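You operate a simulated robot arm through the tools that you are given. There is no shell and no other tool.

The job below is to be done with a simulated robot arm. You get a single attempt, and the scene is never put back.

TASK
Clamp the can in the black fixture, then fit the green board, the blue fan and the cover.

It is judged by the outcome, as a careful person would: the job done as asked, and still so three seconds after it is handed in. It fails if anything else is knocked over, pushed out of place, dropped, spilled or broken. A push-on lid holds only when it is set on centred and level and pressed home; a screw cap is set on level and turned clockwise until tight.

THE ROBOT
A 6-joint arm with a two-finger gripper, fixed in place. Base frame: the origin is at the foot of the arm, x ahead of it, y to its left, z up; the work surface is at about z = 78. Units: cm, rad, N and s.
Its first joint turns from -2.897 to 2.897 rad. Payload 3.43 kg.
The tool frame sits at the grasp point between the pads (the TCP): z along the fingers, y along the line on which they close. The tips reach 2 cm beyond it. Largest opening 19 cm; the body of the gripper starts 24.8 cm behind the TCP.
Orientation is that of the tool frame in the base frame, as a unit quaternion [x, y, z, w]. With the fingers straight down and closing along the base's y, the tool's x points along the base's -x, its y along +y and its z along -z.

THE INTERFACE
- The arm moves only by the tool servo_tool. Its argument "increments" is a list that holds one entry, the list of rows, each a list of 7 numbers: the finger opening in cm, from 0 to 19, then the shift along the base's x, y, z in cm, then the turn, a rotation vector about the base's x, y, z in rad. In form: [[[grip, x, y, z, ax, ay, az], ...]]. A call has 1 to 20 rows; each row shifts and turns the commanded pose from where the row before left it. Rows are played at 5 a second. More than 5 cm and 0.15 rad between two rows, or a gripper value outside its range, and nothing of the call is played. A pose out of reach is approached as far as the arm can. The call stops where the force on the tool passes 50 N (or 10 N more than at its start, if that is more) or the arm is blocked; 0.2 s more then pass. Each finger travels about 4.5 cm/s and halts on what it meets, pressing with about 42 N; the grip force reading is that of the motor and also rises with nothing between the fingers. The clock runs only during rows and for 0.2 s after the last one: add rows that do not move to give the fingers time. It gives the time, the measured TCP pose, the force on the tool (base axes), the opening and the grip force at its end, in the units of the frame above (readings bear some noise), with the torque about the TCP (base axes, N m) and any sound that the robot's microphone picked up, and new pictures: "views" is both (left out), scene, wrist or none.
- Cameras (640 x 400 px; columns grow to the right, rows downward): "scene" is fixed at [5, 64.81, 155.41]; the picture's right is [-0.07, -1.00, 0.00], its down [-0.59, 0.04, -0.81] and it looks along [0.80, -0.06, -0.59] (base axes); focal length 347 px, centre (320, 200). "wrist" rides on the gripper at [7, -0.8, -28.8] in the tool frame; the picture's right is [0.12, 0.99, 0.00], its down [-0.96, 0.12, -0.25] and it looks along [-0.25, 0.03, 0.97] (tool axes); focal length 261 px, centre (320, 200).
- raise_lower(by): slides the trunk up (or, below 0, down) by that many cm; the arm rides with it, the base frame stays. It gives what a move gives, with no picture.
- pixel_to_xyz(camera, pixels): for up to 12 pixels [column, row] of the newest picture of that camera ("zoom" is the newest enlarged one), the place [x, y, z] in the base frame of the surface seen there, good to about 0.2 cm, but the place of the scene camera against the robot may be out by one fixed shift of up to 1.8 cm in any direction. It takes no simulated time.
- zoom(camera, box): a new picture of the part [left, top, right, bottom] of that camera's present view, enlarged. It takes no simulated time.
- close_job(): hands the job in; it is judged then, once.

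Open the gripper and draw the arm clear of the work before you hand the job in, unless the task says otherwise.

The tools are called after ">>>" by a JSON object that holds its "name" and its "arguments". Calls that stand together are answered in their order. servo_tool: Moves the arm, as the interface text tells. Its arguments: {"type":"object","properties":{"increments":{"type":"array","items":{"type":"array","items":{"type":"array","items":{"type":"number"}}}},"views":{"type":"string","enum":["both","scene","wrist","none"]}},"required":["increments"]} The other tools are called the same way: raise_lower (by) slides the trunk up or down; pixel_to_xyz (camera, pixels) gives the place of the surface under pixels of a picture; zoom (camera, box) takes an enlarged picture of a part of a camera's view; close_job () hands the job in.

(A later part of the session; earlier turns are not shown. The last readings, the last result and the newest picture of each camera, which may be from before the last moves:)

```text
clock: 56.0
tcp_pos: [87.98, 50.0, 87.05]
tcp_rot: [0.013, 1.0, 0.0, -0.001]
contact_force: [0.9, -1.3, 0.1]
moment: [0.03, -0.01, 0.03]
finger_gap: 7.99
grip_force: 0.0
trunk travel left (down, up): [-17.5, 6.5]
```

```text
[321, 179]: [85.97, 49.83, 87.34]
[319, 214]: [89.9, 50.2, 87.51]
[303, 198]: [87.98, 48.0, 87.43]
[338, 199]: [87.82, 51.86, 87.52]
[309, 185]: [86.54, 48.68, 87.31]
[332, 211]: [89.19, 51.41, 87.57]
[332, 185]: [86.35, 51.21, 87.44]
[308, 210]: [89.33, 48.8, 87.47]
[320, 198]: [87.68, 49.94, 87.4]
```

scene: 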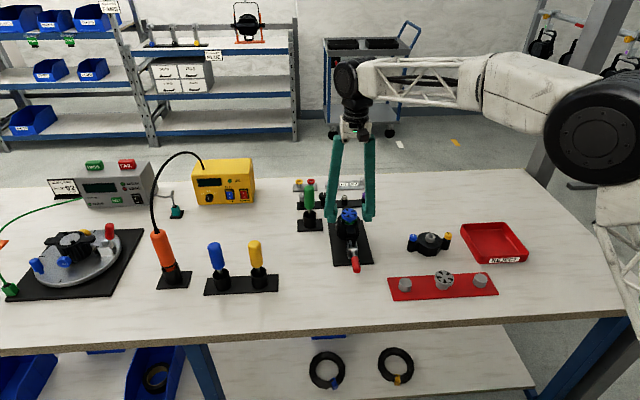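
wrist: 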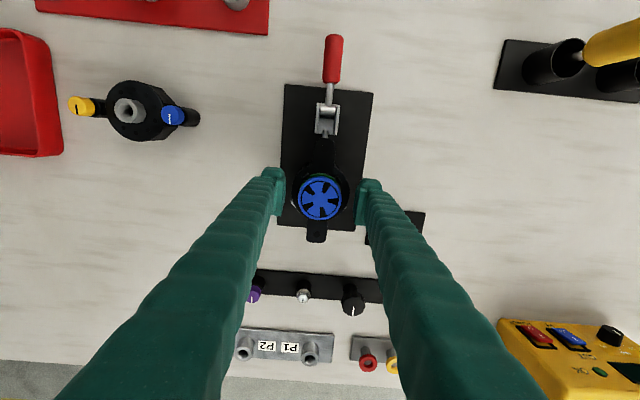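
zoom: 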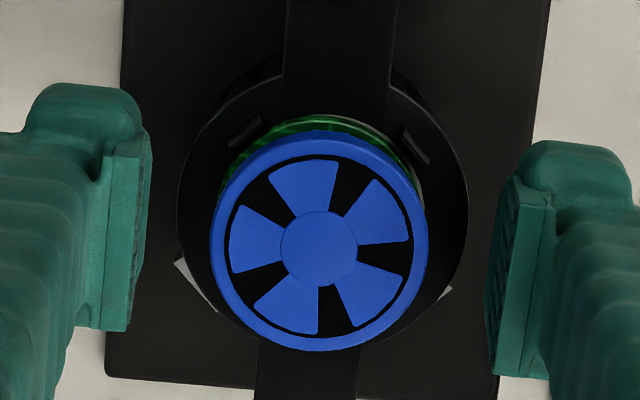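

The fan sits nearly level (top ≈87.44). I zoom tight to see whether its feet are truly on the board.

>>> {"name": "zoom", "arguments": {"camera": "scene", "box": [338, 206, 364, 232]}}

>>> {"name": "servo_tool", "arguments": {"increments": [[[8, 0, 0, 3, 0, 0, 0], [8, -3, 0, 3, 0, 0, 0], [8, -3, 0, 0, 0, 0, 0], [8, 0, 0, 0, 0, 0, 0]]]}}

>>> {"name": "zoom", "arguments": {"camera": "wrist", "box": [290, 190, 350, 250]}}

>>> {"name": "zoom", "arguments": {"camera": "scene", "box": [330, 195, 370, 235]}}

```text
15.38 times, centred on (351, 219) of scene
```

zoom: 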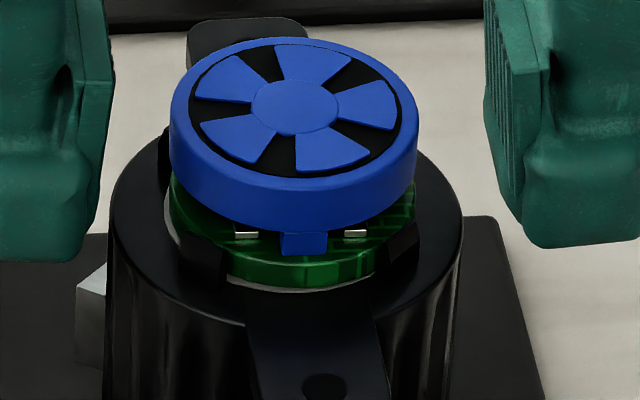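

```text
clock: 57.0
tcp_pos: [81.97, 49.86, 93.14]
tcp_rot: [0.013, 1.0, 0.001, 0.0]
contact_force: [-0.3, -0.8, 0.0]
moment: [0.02, -0.03, -0.01]
finger_gap: 7.99
grip_force: 0.0
trunk travel left (down, up): [-17.5, 6.5]
```

scene: 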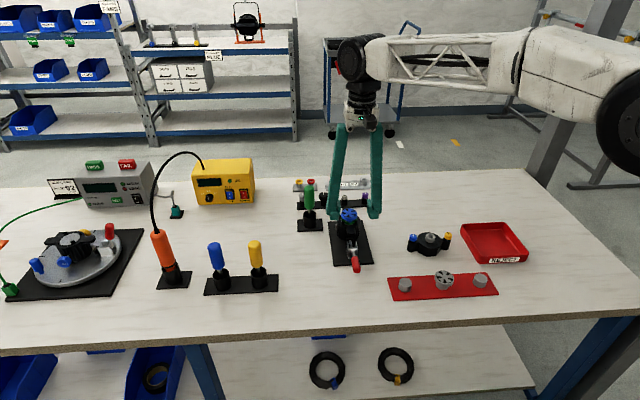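
wrist: 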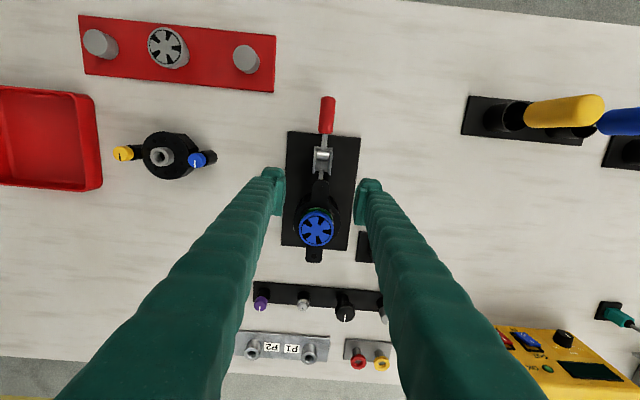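

```text
6.67 times, centred on (320, 220) of wrist
```

zoom: 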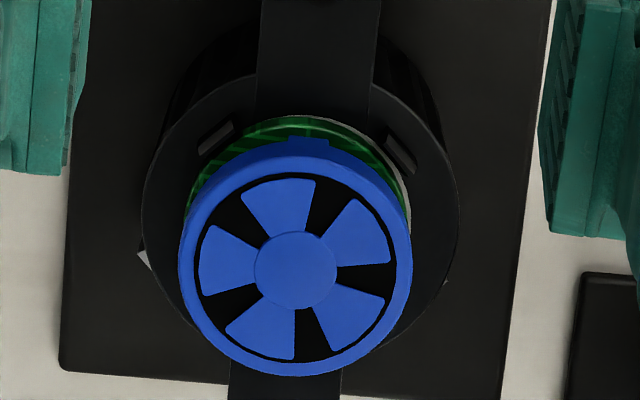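

```text
10.00 times, centred on (350, 215) of scene
```

zoom: 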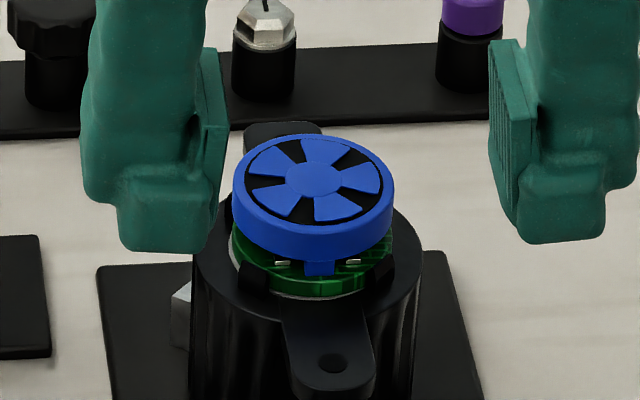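

The near foot stands on the board between two blocks. I re-measure the fan's top at several points to check for tilt.

>>> {"name": "pixel_to_xyz", "arguments": {"camera": "wrist", "pixels": [[316, 214.5], [309, 217], [323, 217], [316, 243.5], [308, 241], [323, 242], [301, 229], [331, 230], [316, 230]]}}

>>> {"name": "pixel_to_xyz", "arguments": {"camera": "scene", "pixels": [[350, 219.5], [344, 217.5], [355, 218.5], [348, 209.5], [343, 211], [354, 212], [341, 214], [357.5, 216], [349, 213]]}}

```text
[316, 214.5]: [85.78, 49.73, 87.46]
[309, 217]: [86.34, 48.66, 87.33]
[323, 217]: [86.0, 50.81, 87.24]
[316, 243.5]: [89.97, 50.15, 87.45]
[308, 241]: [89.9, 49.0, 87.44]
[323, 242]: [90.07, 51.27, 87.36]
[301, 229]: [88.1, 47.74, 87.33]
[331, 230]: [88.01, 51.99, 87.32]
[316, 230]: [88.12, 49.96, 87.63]
```

```text
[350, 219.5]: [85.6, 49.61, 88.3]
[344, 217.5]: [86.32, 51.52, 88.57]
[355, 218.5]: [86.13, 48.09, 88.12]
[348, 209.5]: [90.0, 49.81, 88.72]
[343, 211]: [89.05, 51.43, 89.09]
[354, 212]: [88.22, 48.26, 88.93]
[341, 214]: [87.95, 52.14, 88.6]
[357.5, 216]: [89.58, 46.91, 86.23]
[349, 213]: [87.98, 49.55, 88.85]
```

The fan is level within noise. Next is the cover, lying with its arms along y; I will grip it on its ±x flats, so I move over it while turning the gripper by about +92.5°.

>>> {"name": "servo_tool", "arguments": {"increments": [[[8, 0, -2, 1, 0, 0, 0.1], [8, 0, -2, 1, 0, 0, 0.138], [9, 0, -2, 1, 0, 0, 0.138], [10, 0, -2, 1, 0, 0, 0.138], [10, -0.3, -2, 0, 0, 0, 0.138], [10, -0.3, -2, 0, 0, 0, 0.138], [10, -0.3, -2, 0, 0, 0, 0.138], [10, -0.3, -2, 0, 0, 0, 0.138], [10, -0.3, -2, 0, 0, 0, 0.138], [10, -0.3, -2, 0, 0, 0, 0.138], [10, 0, -2, 0, 0, 0, 0.138], [10, 0, -2, 0, 0, 0, 0.138], [10, 0, 0, 0, 0, 0, 0]]]}}

>>> {"name": "zoom", "arguments": {"camera": "wrist", "box": [240, 120, 400, 260]}}

```text
clock: 59.8
tcp_pos: [80.18, 25.77, 97.15]
tcp_rot: [0.715, -0.699, 0.0, 0.002]
contact_force: [0.2, 0.9, -0.5]
moment: [0.01, 0.0, -0.02]
finger_gap: 10.0
grip_force: 0.1
trunk travel left (down, up): [-17.5, 6.5]
```

scene: 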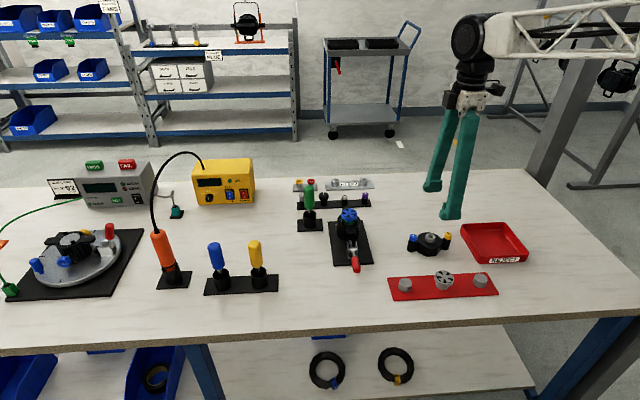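
wrist: 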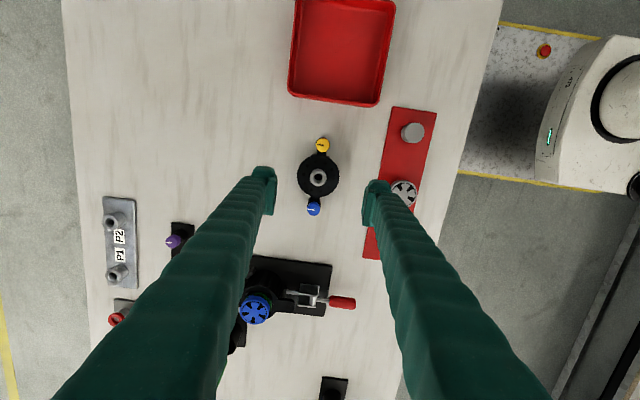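

```text
2.86 times, centred on (320, 190) of wrist
```

zoom: 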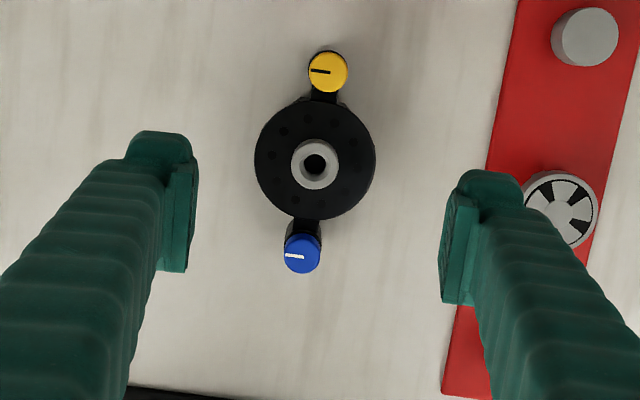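

The gripper reached yaw ≈91.3°, and the cover shows between the open fingers. I zoom and measure knob, disc and body points.

>>> {"name": "zoom", "arguments": {"camera": "wrist", "box": [285, 130, 355, 220]}}

>>> {"name": "pixel_to_xyz", "arguments": {"camera": "wrist", "pixels": [[322.5, 145], [313.5, 209], [319, 178], [298.5, 176], [338, 178], [319.5, 157], [317.5, 197], [304, 162], [333, 193], [333, 163], [304, 192], [320, 171]]}}

```text
4.44 times, centred on (320, 175) of wrist
```

zoom: 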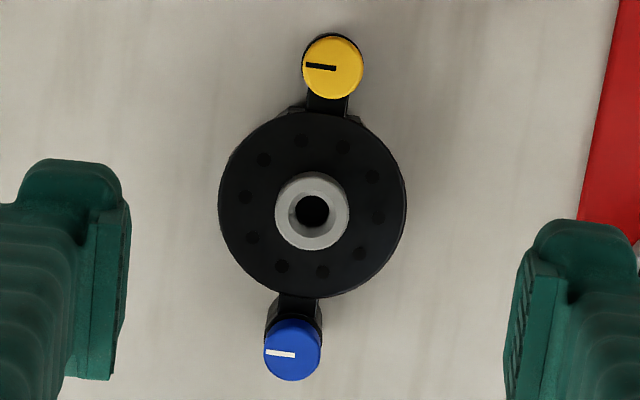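

```text
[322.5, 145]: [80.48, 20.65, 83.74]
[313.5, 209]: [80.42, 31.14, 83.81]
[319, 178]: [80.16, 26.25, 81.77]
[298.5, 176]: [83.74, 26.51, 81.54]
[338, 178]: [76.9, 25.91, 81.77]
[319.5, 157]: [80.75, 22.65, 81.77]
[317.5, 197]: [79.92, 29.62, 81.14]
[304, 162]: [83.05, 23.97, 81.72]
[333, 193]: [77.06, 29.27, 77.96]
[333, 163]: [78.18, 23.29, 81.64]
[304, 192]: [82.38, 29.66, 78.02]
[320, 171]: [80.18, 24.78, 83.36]
```

Cover disc spans ≈6.9 cm, centre ≈ (80.35, 26.0), top 81.7. I lower with 10 cm opening around it.

>>> {"name": "servo_tool", "arguments": {"increments": [[[10, 0.1, 0.15, -3, 0, 0, 0], [10, 0, 0, -4, 0, 0, 0], [10, 0, 0, -4, 0, 0, 0], [10, 0, 0, -2, 0, 0, 0], [10, 0, 0, 0, 0, 0, 0]]]}}

>>> {"name": "zoom", "arguments": {"camera": "scene", "box": [390, 200, 480, 280]}}

>>> {"name": "zoom", "arguments": {"camera": "wrist", "box": [240, 100, 400, 240]}}

```text
clock: 61.0
tcp_pos: [80.41, 26.15, 84.2]
tcp_rot: [0.715, -0.699, 0.0, 0.002]
contact_force: [0.2, -0.8, 0.3]
moment: [0.01, -0.03, 0.02]
finger_gap: 9.97
grip_force: 0.0
trunk travel left (down, up): [-17.5, 6.5]
```

scene: 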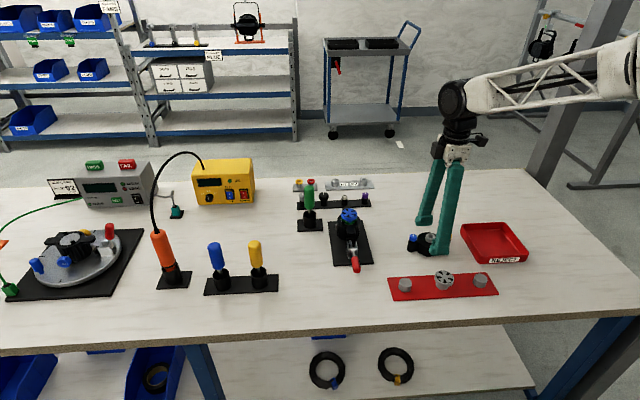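
wrist: 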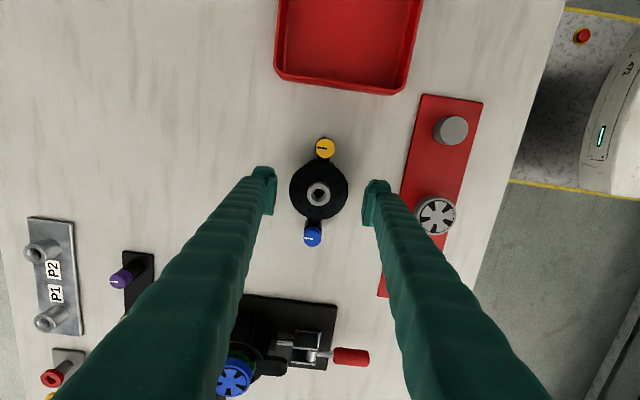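

```text
5.00 times, centred on (435, 240) of scene
```

zoom: 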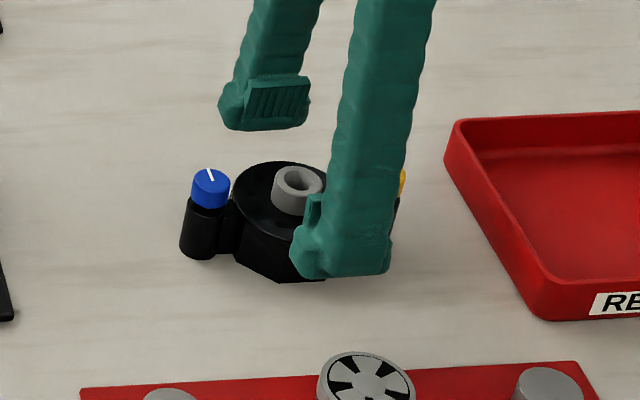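

```text
2.86 times, centred on (320, 170) of wrist
```

zoom: 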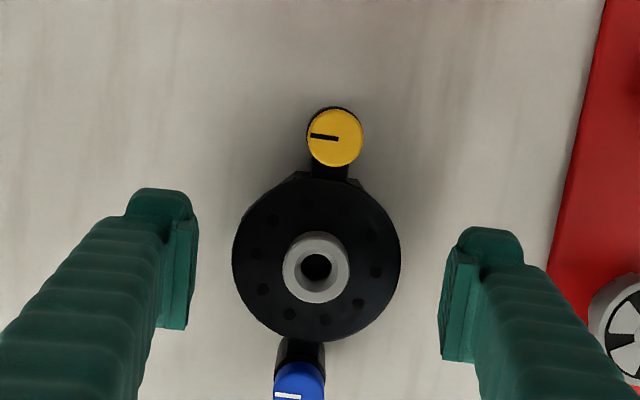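

I check the cover's centre again from this lower view.

>>> {"name": "pixel_to_xyz", "arguments": {"camera": "wrist", "pixels": [[290.5, 190], [347, 191], [319, 163], [318, 218], [325, 148], [313, 236], [299, 170], [339, 170], [299, 210], [338, 211]]}}

```text
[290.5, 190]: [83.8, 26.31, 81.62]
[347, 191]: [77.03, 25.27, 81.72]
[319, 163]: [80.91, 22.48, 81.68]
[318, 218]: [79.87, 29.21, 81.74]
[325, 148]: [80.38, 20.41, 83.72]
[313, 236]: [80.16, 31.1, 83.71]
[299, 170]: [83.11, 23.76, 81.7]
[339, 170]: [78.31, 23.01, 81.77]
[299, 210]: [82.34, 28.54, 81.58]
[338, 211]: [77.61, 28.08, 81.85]
```

Centre (80.35, 25.82). I correct y by -0.3, go down to TCP z ≈80.6 and close on the flats.

>>> {"name": "servo_tool", "arguments": {"increments": [[[10, -0.05, -0.32, -2, 0, 0, 0], [10, 0, 0, -1.6, 0, 0, 0], [9, 0, 0, 0, 0, 0, 0], [8, 0, 0, 0, 0, 0, 0], [7.4, 0, 0, 0, 0, 0, 0], [7, 0, 0, 0, 0, 0, 0], [6.6, 0, 0, 0, 0, 0, 0], [6.2, 0, 0, 0, 0, 0, 0], [6.2, 0, 0, 0, 0, 0, 0]]]}}

>>> {"name": "zoom", "arguments": {"camera": "scene", "box": [390, 200, 480, 280]}}

>>> {"name": "zoom", "arguments": {"camera": "wrist", "box": [240, 100, 400, 280]}}

```text
clock: 63.0
tcp_pos: [80.39, 25.76, 80.58]
tcp_rot: [0.715, -0.699, 0.0, 0.001]
contact_force: [0.9, 0.2, 0.4]
moment: [-0.01, 0.06, 0.04]
finger_gap: 7.2
grip_force: 41.5
trunk travel left (down, up): [-17.5, 6.5]
```

scene: 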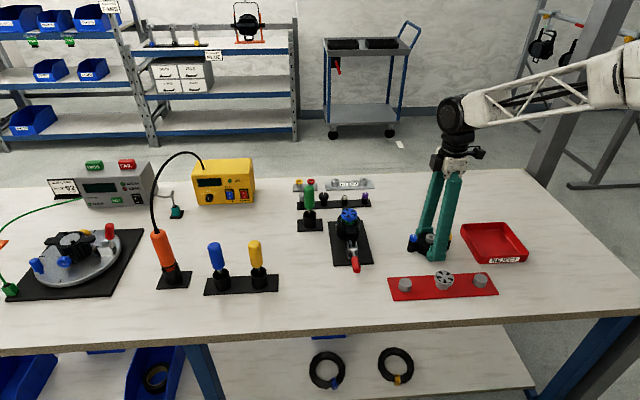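
wrist: 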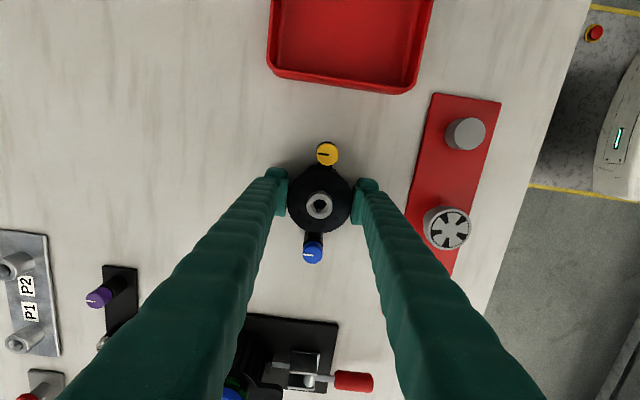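

```text
5.00 times, centred on (435, 240) of scene
```

zoom: 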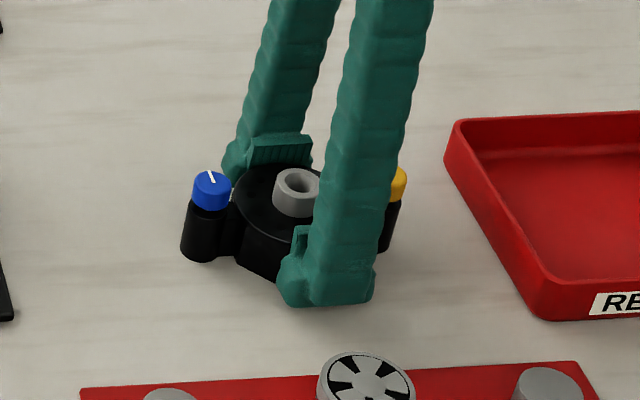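

```text
2.22 times, centred on (320, 190) of wrist
```

zoom: 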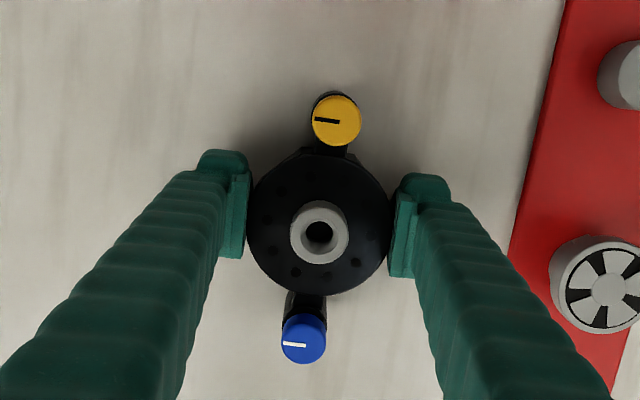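

Gripped at 7.2 cm. I lift slowly and check.

>>> {"name": "servo_tool", "arguments": {"increments": [[[6.2, 0, 0, 0.5, 0, 0, 0], [6.2, 0, 0, 1.5, 0, 0, 0], [6.2, 0, 0, 3, 0, 0, 0], [6.2, 0, 0, 4, 0, 0, 0], [6.2, 0, 0, 4, 0, 0, 0], [6.2, 0, 0, 0, 0, 0, 0]]]}}

>>> {"name": "zoom", "arguments": {"camera": "scene", "box": [390, 170, 480, 260]}}

>>> {"name": "pixel_to_xyz", "arguments": {"camera": "wrist", "pixels": [[320, 170], [318, 228], [327, 154], [313, 250], [299, 178], [341, 178], [299, 222], [341, 222]]}}

>>> {"name": "zoom", "arguments": {"camera": "wrist", "box": [270, 130, 370, 270]}}

```text
clock: 64.4
tcp_pos: [80.24, 25.73, 93.55]
tcp_rot: [0.716, -0.699, 0.001, 0.001]
contact_force: [-0.4, -0.3, -1.8]
moment: [0.03, -0.02, -0.04]
finger_gap: 7.19
grip_force: 41.9
trunk travel left (down, up): [-17.5, 6.5]
```

scene: 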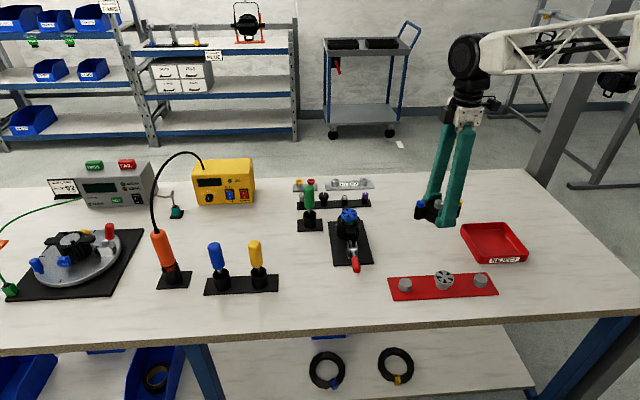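
wrist: 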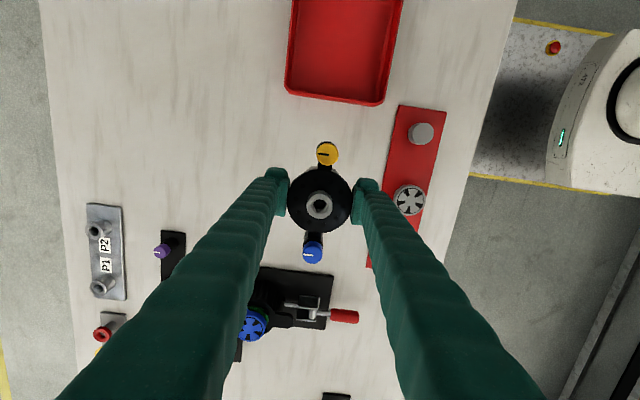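

```text
4.44 times, centred on (435, 215) of scene
```

zoom: 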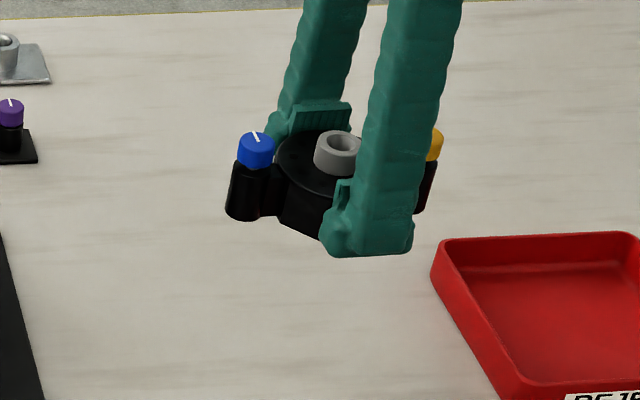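

```text
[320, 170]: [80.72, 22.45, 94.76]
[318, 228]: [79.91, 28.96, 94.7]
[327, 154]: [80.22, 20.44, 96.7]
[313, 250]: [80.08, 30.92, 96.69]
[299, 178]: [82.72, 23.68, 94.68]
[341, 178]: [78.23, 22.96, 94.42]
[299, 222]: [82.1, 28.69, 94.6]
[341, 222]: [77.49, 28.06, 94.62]
```

```text
2.86 times, centred on (320, 200) of wrist
```

zoom: 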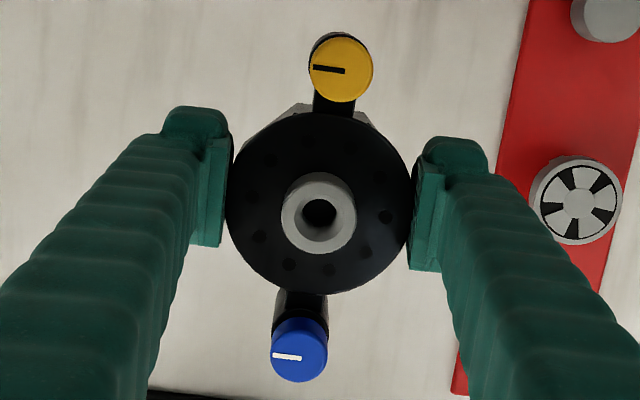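

The cover came up level (top 94.65, centre on the TCP). I carry it over the can while turning back -92° so its arms align with the ears.

>>> {"name": "servo_tool", "arguments": {"increments": [[[6.2, 0, 0, 1.5, 0, 0, 0], [6.2, 0.65, 2.02, 0, 0, 0, -0.134], [6.2, 0.65, 2.02, 0, 0, 0, -0.134], [6.2, 0.65, 2.02, 0, 0, 0, -0.134], [6.2, 0.65, 2.02, 0, 0, 0, -0.134], [6.2, 0.65, 2.02, 0, 0, 0, -0.134], [6.2, 0.65, 2.02, 0, 0, 0, -0.134], [6.2, 0.65, 2.02, 0, 0, 0, -0.134], [6.2, 0.65, 2.02, 0, 0, 0, -0.134], [6.2, 0.65, 2.02, 0, 0, 0, -0.134], [6.2, 0.65, 2.02, 0, 0, 0, -0.134], [6.2, 0.65, 2.02, 0, 0, 0, -0.134], [6.2, 0.6, 2.05, 0, 0, 0, -0.132], [6.2, 0, 0, 0, 0, 0, 0]]]}}

>>> {"name": "zoom", "arguments": {"camera": "wrist", "box": [250, 120, 390, 280]}}

>>> {"name": "zoom", "arguments": {"camera": "scene", "box": [305, 150, 395, 240]}}

```text
clock: 67.4
tcp_pos: [88.0, 50.18, 94.88]
tcp_rot: [0.008, 1.0, 0.001, -0.002]
contact_force: [0.1, 0.7, -2.1]
moment: [-0.01, 0.01, 0.0]
finger_gap: 7.2
grip_force: 41.9
trunk travel left (down, up): [-17.5, 6.5]
```

scene: 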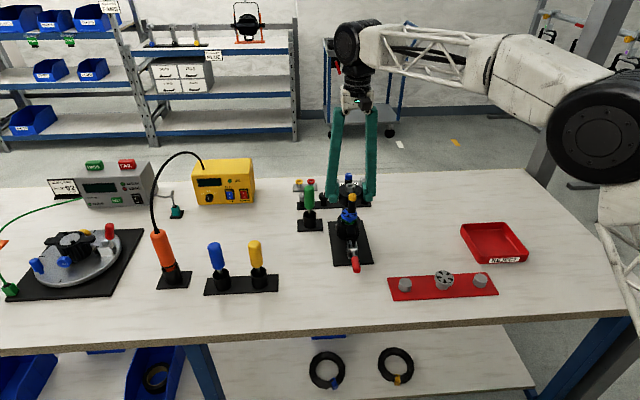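
wrist: 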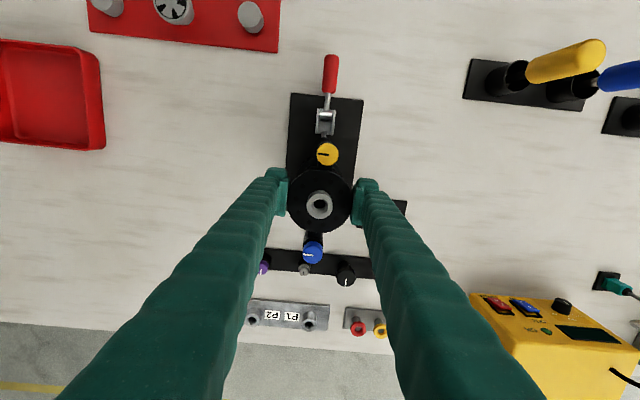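

```text
2.50 times, centred on (320, 200) of wrist
```

zoom: 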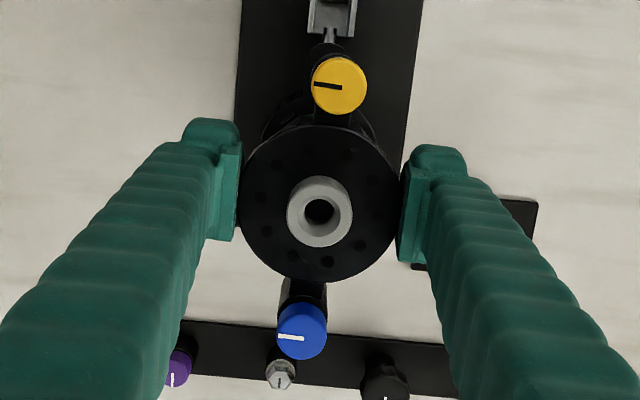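

```text
4.44 times, centred on (350, 195) of scene
```

zoom: 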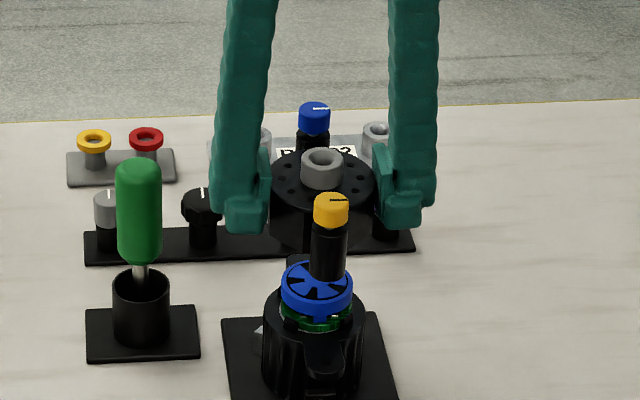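

The cover is over the can. I measure its knobs and disc here to fine-tune position and yaw.

>>> {"name": "pixel_to_xyz", "arguments": {"camera": "wrist", "pixels": [[327, 154], [313, 251], [320, 170], [318, 229], [299, 178], [341, 178], [299, 222], [341, 222], [322, 155], [318, 252]]}}

>>> {"name": "zoom", "arguments": {"camera": "wrist", "box": [285, 120, 355, 190]}}

>>> {"name": "zoom", "arguments": {"camera": "wrist", "box": [285, 200, 355, 270]}}

```text
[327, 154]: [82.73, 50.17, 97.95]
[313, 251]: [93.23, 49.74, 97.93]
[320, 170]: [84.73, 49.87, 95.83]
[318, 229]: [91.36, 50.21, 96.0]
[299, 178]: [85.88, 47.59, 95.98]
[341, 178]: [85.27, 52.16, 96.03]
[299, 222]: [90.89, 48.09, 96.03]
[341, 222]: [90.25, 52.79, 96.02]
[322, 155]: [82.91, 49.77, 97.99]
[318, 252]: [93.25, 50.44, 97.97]
```

```text
5.71 times, centred on (320, 155) of wrist
```

zoom: 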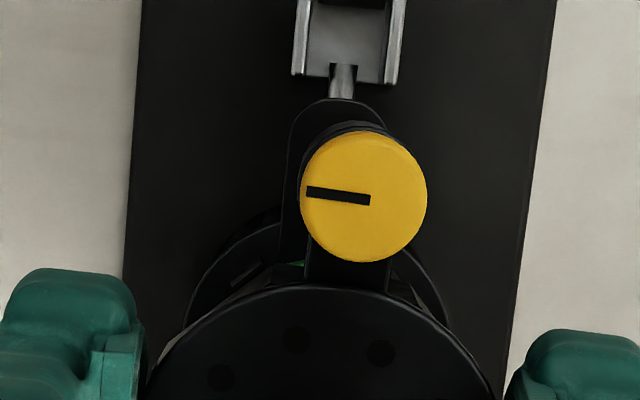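

```text
5.71 times, centred on (320, 235) of wrist
```

zoom: 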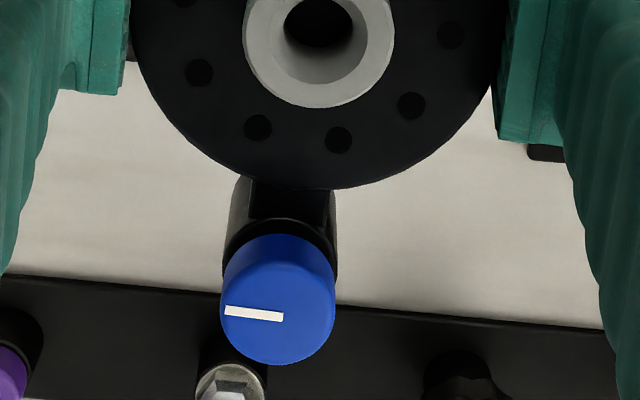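

Cover mid ≈ (88.0, 50.05), yaw ≈ -1.8°. I correct slightly (-0.08, -0.07, +0.012 rad) and lower 3.8 cm to just above the fan.

>>> {"name": "servo_tool", "arguments": {"increments": [[[6.2, -0.08, -0.07, -1.5, 0, 0, 0.012], [6.2, 0, 0, -1.5, 0, 0, 0], [6.2, 0, 0, -0.8, 0, 0, 0], [6.2, 0, 0, 0, 0, 0, 0], [6.2, 0, 0, 0, 0, 0, 0]]]}}

>>> {"name": "zoom", "arguments": {"camera": "wrist", "box": [270, 120, 370, 270]}}

>>> {"name": "zoom", "arguments": {"camera": "scene", "box": [320, 185, 380, 245]}}

>>> {"name": "pixel_to_xyz", "arguments": {"camera": "wrist", "pixels": [[327.7, 154.5], [312.5, 252.5], [320, 170], [318, 229], [299, 178], [341, 178], [299, 222], [341, 222]]}}

```text
clock: 68.6
tcp_pos: [87.96, 49.93, 91.24]
tcp_rot: [0.001, 1.0, 0.001, -0.001]
contact_force: [0.0, -0.3, -1.3]
moment: [0.0, -0.02, 0.0]
finger_gap: 7.18
grip_force: 41.7
trunk travel left (down, up): [-17.5, 6.5]
```

scene: 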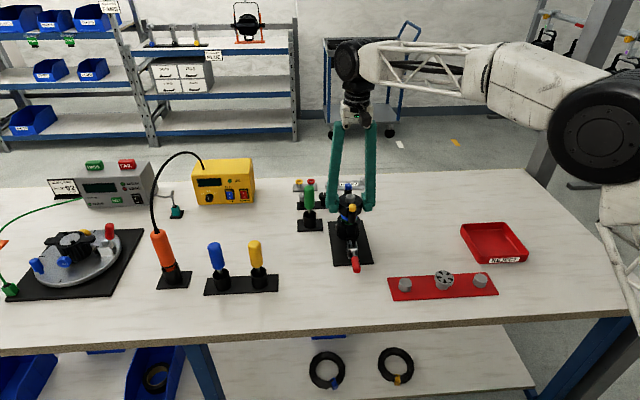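
wrist: 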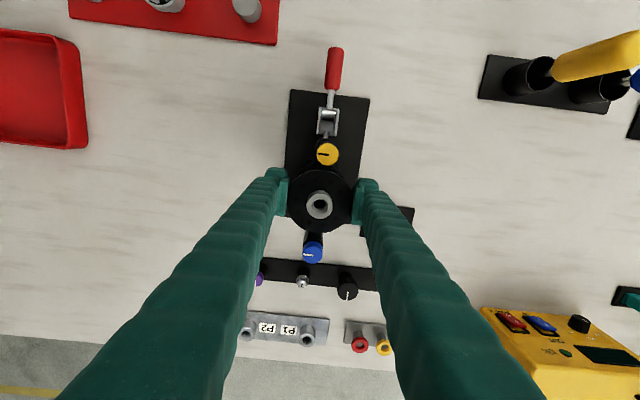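

```text
2.67 times, centred on (320, 195) of wrist
```

zoom: 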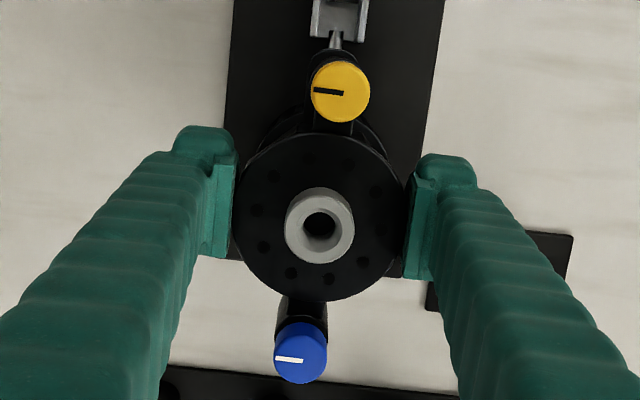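

```text
6.67 times, centred on (350, 215) of scene
```

zoom: 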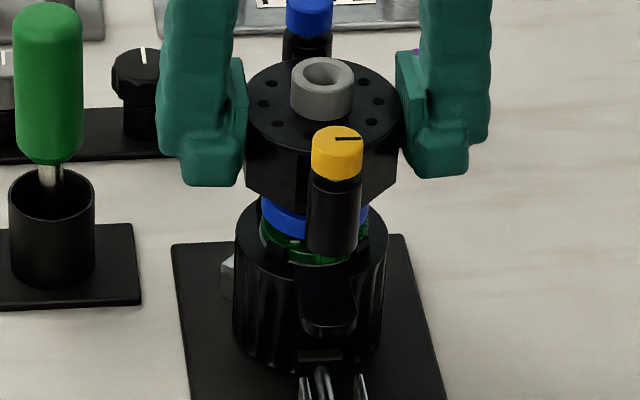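

```text
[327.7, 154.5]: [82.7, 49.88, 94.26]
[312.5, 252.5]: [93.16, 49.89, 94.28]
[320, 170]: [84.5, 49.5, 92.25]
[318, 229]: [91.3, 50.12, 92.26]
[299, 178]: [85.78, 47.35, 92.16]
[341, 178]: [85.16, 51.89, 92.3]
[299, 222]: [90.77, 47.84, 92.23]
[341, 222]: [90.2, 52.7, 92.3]
```

Now yaw ≈0°, centre ≈ (87.93, 49.9). I trim (+0.09 y, -0.015 rad) and lower another 1 cm, then continue slowly over the fan while watching forces.

>>> {"name": "servo_tool", "arguments": {"increments": [[[6.2, 0, 0.09, -0.4, 0, 0, -0.015], [6.2, 0, 0, -0.4, 0, 0, 0], [6.2, 0, 0, 0, 0, 0, 0]]]}}

>>> {"name": "zoom", "arguments": {"camera": "scene", "box": [325, 190, 375, 240]}}

>>> {"name": "pixel_to_xyz", "arguments": {"camera": "wrist", "pixels": [[327.7, 154.5], [312.5, 252.5], [320, 170], [318, 229], [299, 178], [341, 178], [299, 222], [341, 222]]}}

```text
clock: 69.4
tcp_pos: [87.9, 50.09, 90.37]
tcp_rot: [0.008, 1.0, 0.001, -0.001]
contact_force: [-0.4, 0.4, -1.2]
moment: [0.02, 0.01, 0.0]
finger_gap: 7.21
grip_force: 41.6
trunk travel left (down, up): [-17.5, 6.5]
```

scene: 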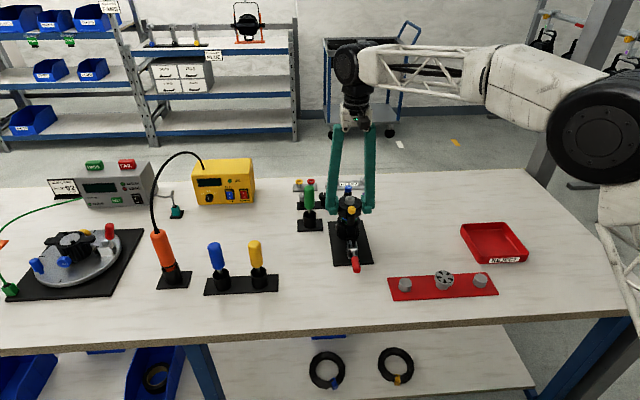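
wrist: 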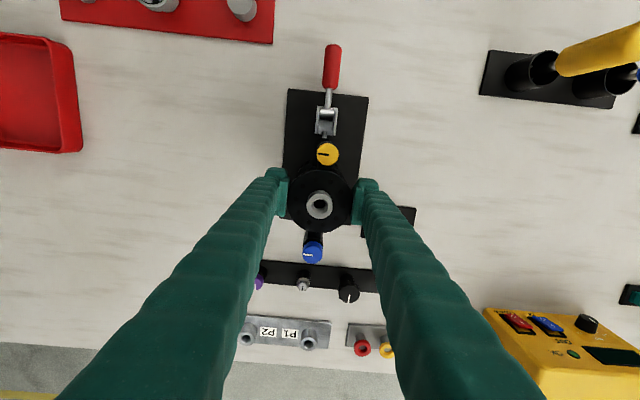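

```text
8.00 times, centred on (350, 215) of scene
```

zoom: 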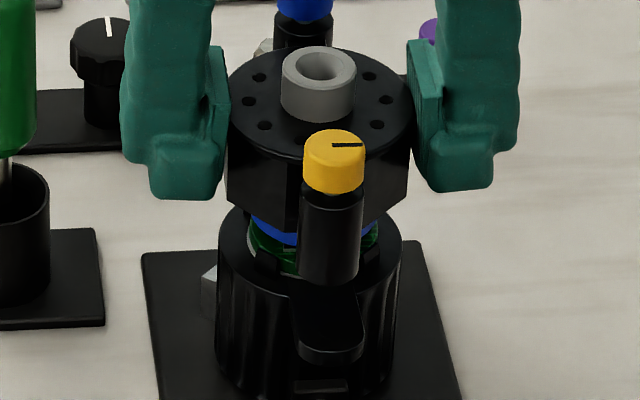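

```text
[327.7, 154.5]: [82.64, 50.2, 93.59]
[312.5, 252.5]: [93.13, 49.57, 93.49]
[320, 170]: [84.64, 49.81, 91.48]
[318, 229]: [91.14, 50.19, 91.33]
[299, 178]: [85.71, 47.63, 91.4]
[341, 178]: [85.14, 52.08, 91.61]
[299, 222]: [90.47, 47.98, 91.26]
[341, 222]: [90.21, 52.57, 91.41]
```

Position is right (centre ≈ (87.88, 50.0)). I lower over the fan in 0.25 cm steps.

>>> {"name": "servo_tool", "arguments": {"increments": [[[6.2, 0.03, 0, -0.25, 0, 0, 0], [6.2, 0, 0, -0.25, 0, 0, 0], [6.2, 0, 0, -0.25, 0, 0, 0], [6.2, 0, 0, -0.25, 0, 0, 0], [6.2, 0, 0, -0.25, 0, 0, 0], [6.2, 0, 0, 0, 0, 0, 0]]]}}

>>> {"name": "zoom", "arguments": {"camera": "scene", "box": [325, 190, 375, 240]}}

>>> {"name": "zoom", "arguments": {"camera": "wrist", "box": [280, 120, 360, 200]}}

```text
clock: 70.8
tcp_pos: [87.86, 50.06, 89.1]
tcp_rot: [0.009, 1.0, 0.001, -0.001]
contact_force: [-0.9, -1.0, -0.8]
moment: [0.02, 0.0, 0.0]
finger_gap: 7.18
grip_force: 41.7
trunk travel left (down, up): [-17.5, 6.5]
```

scene: 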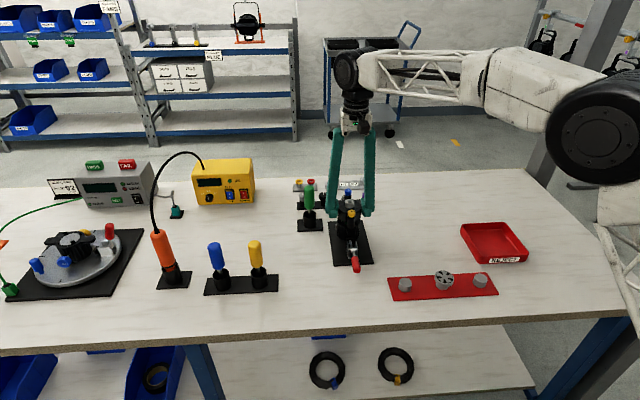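
wrist: 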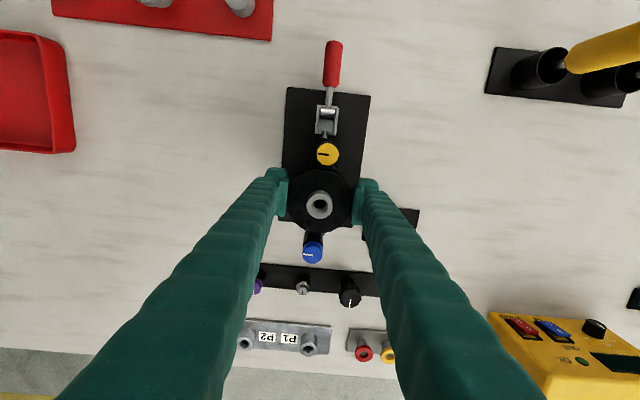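

```text
8.00 times, centred on (350, 215) of scene
```

zoom: 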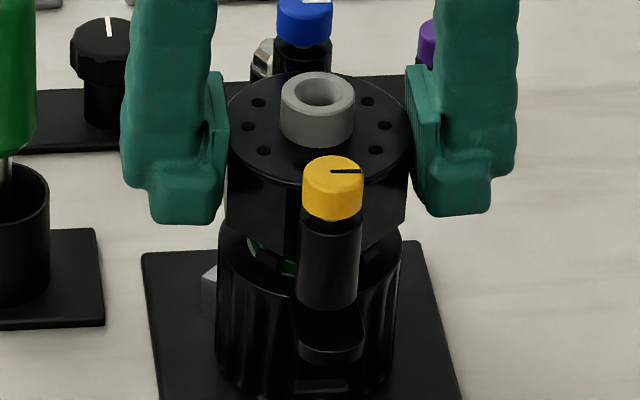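

```text
5.00 times, centred on (320, 160) of wrist
```

zoom: 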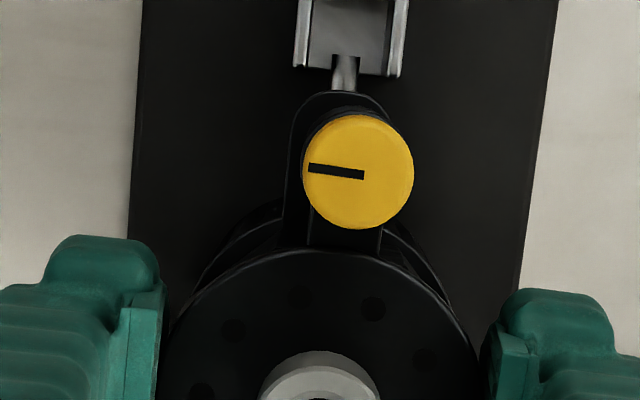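

The fan is entering the cover freely and the sleeves line up over the ears. I continue lowering toward the can rim.

>>> {"name": "servo_tool", "arguments": {"increments": [[[6.2, 0, 0, -0.25, 0, 0, 0], [6.2, 0, 0, -0.25, 0, 0, 0], [6.2, 0, 0, -0.25, 0, 0, 0], [6.2, 0, 0, -0.2, 0, 0, 0], [6.2, 0, 0, -0.2, 0, 0, 0], [6.2, 0, 0, 0, 0, 0, 0]]]}}

>>> {"name": "zoom", "arguments": {"camera": "scene", "box": [325, 190, 375, 240]}}

>>> {"name": "zoom", "arguments": {"camera": "wrist", "box": [280, 120, 360, 200]}}

```text
clock: 72.2
tcp_pos: [88.02, 50.01, 88.07]
tcp_rot: [0.009, 1.0, 0.001, -0.001]
contact_force: [-2.1, -1.0, 0.1]
moment: [-0.04, 0.08, -0.01]
finger_gap: 7.21
grip_force: 41.9
trunk travel left (down, up): [-17.5, 6.5]
```

scene: 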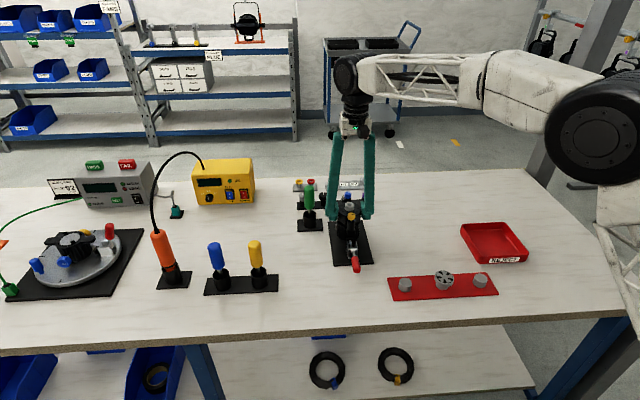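
wrist: 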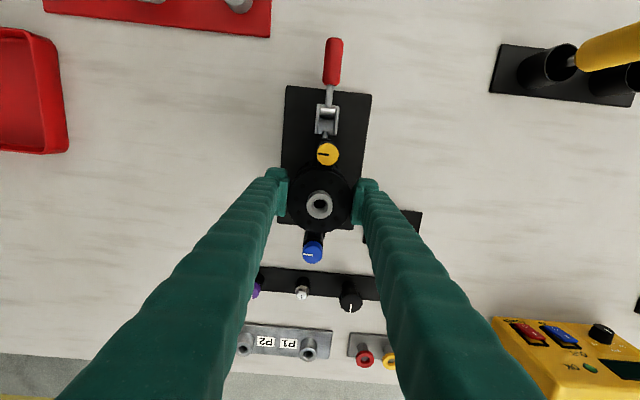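

```text
8.00 times, centred on (350, 215) of scene
```

zoom: 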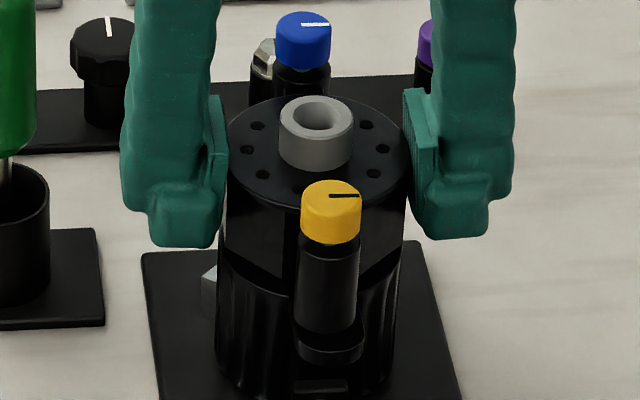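

```text
5.00 times, centred on (320, 160) of wrist
```

zoom: 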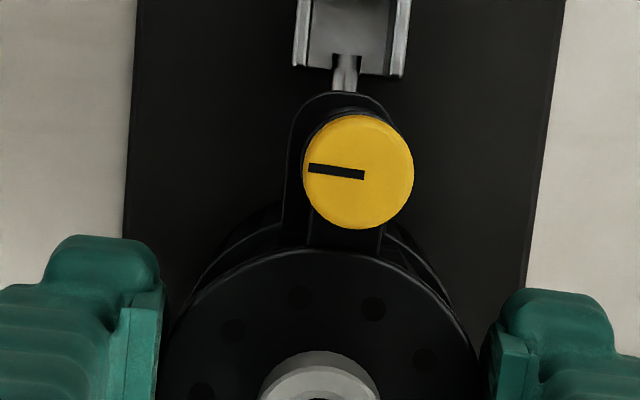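

Only slight side force (-2 N in x). I continue in 0.15 cm steps to the rim.

>>> {"name": "servo_tool", "arguments": {"increments": [[[6.2, -0.05, 0, -0.15, 0, 0, 0], [6.2, 0, 0, -0.15, 0, 0, 0], [6.2, 0, 0, -0.15, 0, 0, 0], [6.2, 0, 0, 0, 0, 0, 0]]]}}

>>> {"name": "zoom", "arguments": {"camera": "scene", "box": [325, 190, 375, 240]}}

```text
clock: 73.2
tcp_pos: [87.87, 50.02, 87.52]
tcp_rot: [0.009, 1.0, 0.001, -0.002]
contact_force: [-9.7, -7.0, -2.4]
moment: [-0.14, 0.25, 0.07]
finger_gap: 7.18
grip_force: 42.4
trunk travel left (down, up): [-17.5, 6.5]
```

scene: 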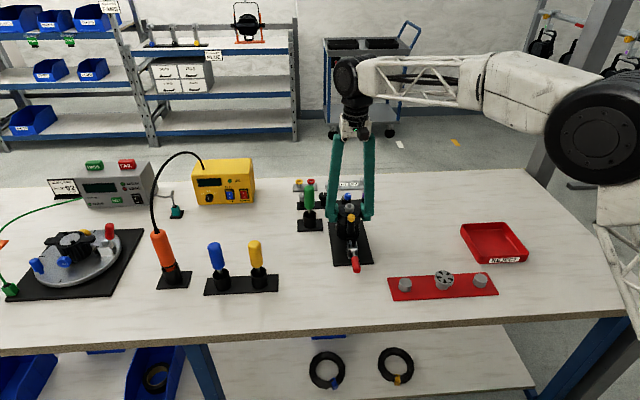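
wrist: 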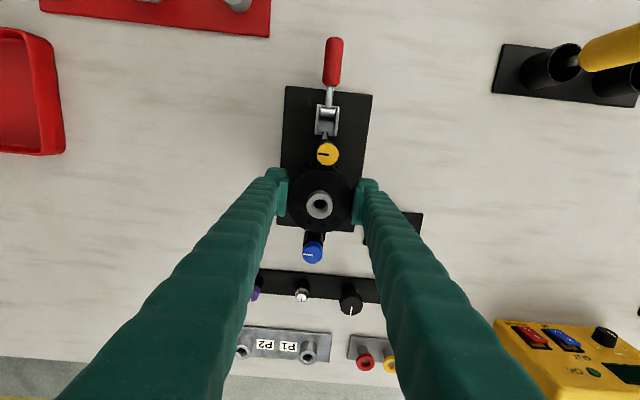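

```text
8.00 times, centred on (350, 215) of scene
```

zoom: 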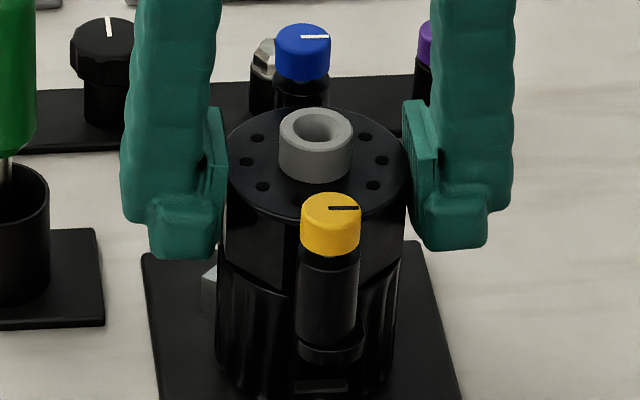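

The prongs now guide the cover and push it toward -x,-y (-9.7, -7 N). I yield by (-0.08, -0.06) and lower a bit more.

>>> {"name": "servo_tool", "arguments": {"increments": [[[6.2, -0.08, -0.06, 0, 0, 0, 0], [6.2, 0, 0, 0, 0, 0, 0]]], "views": "none"}}

```text
clock: 73.8
tcp_pos: [87.83, 50.0, 87.45]
tcp_rot: [0.007, 1.0, 0.001, -0.001]
contact_force: [-5.1, -3.0, -3.4]
moment: [-0.02, 0.04, 0.01]
finger_gap: 7.18
grip_force: 42.2
trunk travel left (down, up): [-17.5, 6.5]
```

The side forces halved; I yield a little more and lower 0.1.

>>> {"name": "servo_tool", "arguments": {"increments": [[[6.2, -0.05, -0.03, 0, 0, 0, 0], [6.2, 0, 0, -0.1, 0, 0, 0], [6.2, 0, 0, -0.1, 0, 0, 0], [6.2, 0, 0, 0, 0, 0, 0]]], "views": "both"}}

>>> {"name": "zoom", "arguments": {"camera": "scene", "box": [330, 195, 370, 240]}}

>>> {"name": "zoom", "arguments": {"camera": "wrist", "box": [270, 120, 370, 270]}}

```text
clock: 74.8
tcp_pos: [87.75, 50.0, 87.42]
tcp_rot: [0.007, 1.0, 0.001, -0.001]
contact_force: [3.8, 2.8, 5.3]
moment: [0.18, -0.22, 0.01]
finger_gap: 7.18
grip_force: 41.4
trunk travel left (down, up): [-17.5, 6.5]
```

scene: 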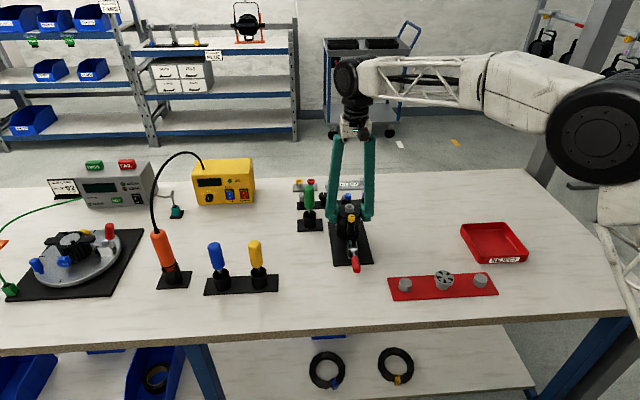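
wrist: 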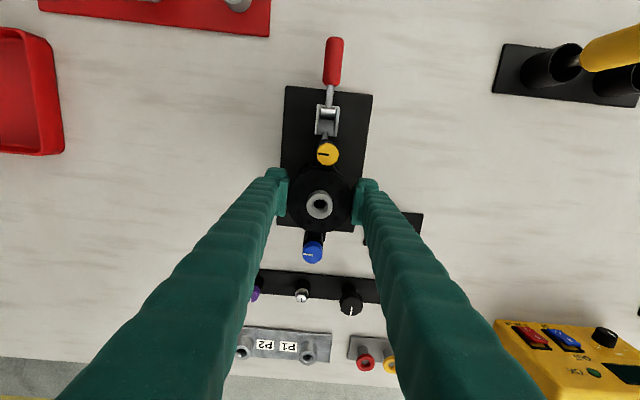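

```text
8.89 times, centred on (350, 218) of scene
```

zoom: 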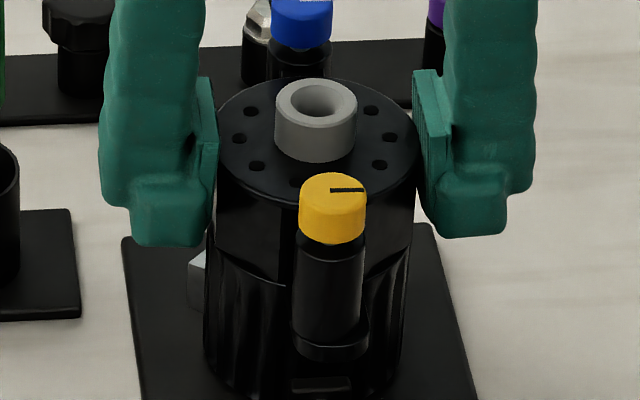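

```text
2.67 times, centred on (320, 195) of wrist
```

zoom: 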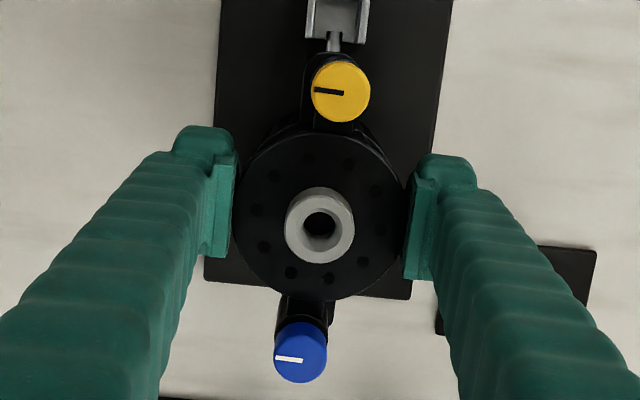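

It reached the rim (z 87.42, +5 N up). I recentre (+0.03, +0.02) and press down steadily to drive it home.

>>> {"name": "servo_tool", "arguments": {"increments": [[[6.2, 0.03, 0.02, -0.1, 0, 0, 0], [6.2, 0, 0, -0.1, 0, 0, 0], [6.2, 0, 0, -0.1, 0, 0, 0], [6.2, 0, 0, -0.1, 0, 0, 0], [6.2, 0, 0, 0, 0, 0, 0]]], "views": "scene"}}

>>> {"name": "zoom", "arguments": {"camera": "scene", "box": [330, 195, 370, 240]}}

```text
clock: 76.0
tcp_pos: [87.66, 49.99, 87.08]
tcp_rot: [0.009, 1.0, 0.002, 0.0]
contact_force: [7.9, 7.1, 46.4]
moment: [0.1, -0.12, 0.09]
finger_gap: 7.28
grip_force: 42.2
trunk travel left (down, up): [-17.5, 6.5]
```

scene: 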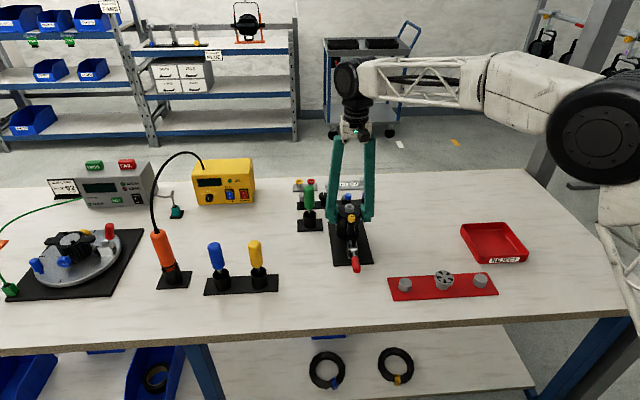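

```text
8.89 times, centred on (350, 218) of scene
```

zoom: 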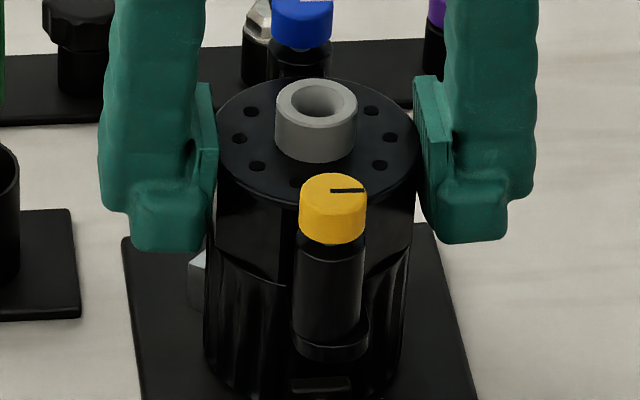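

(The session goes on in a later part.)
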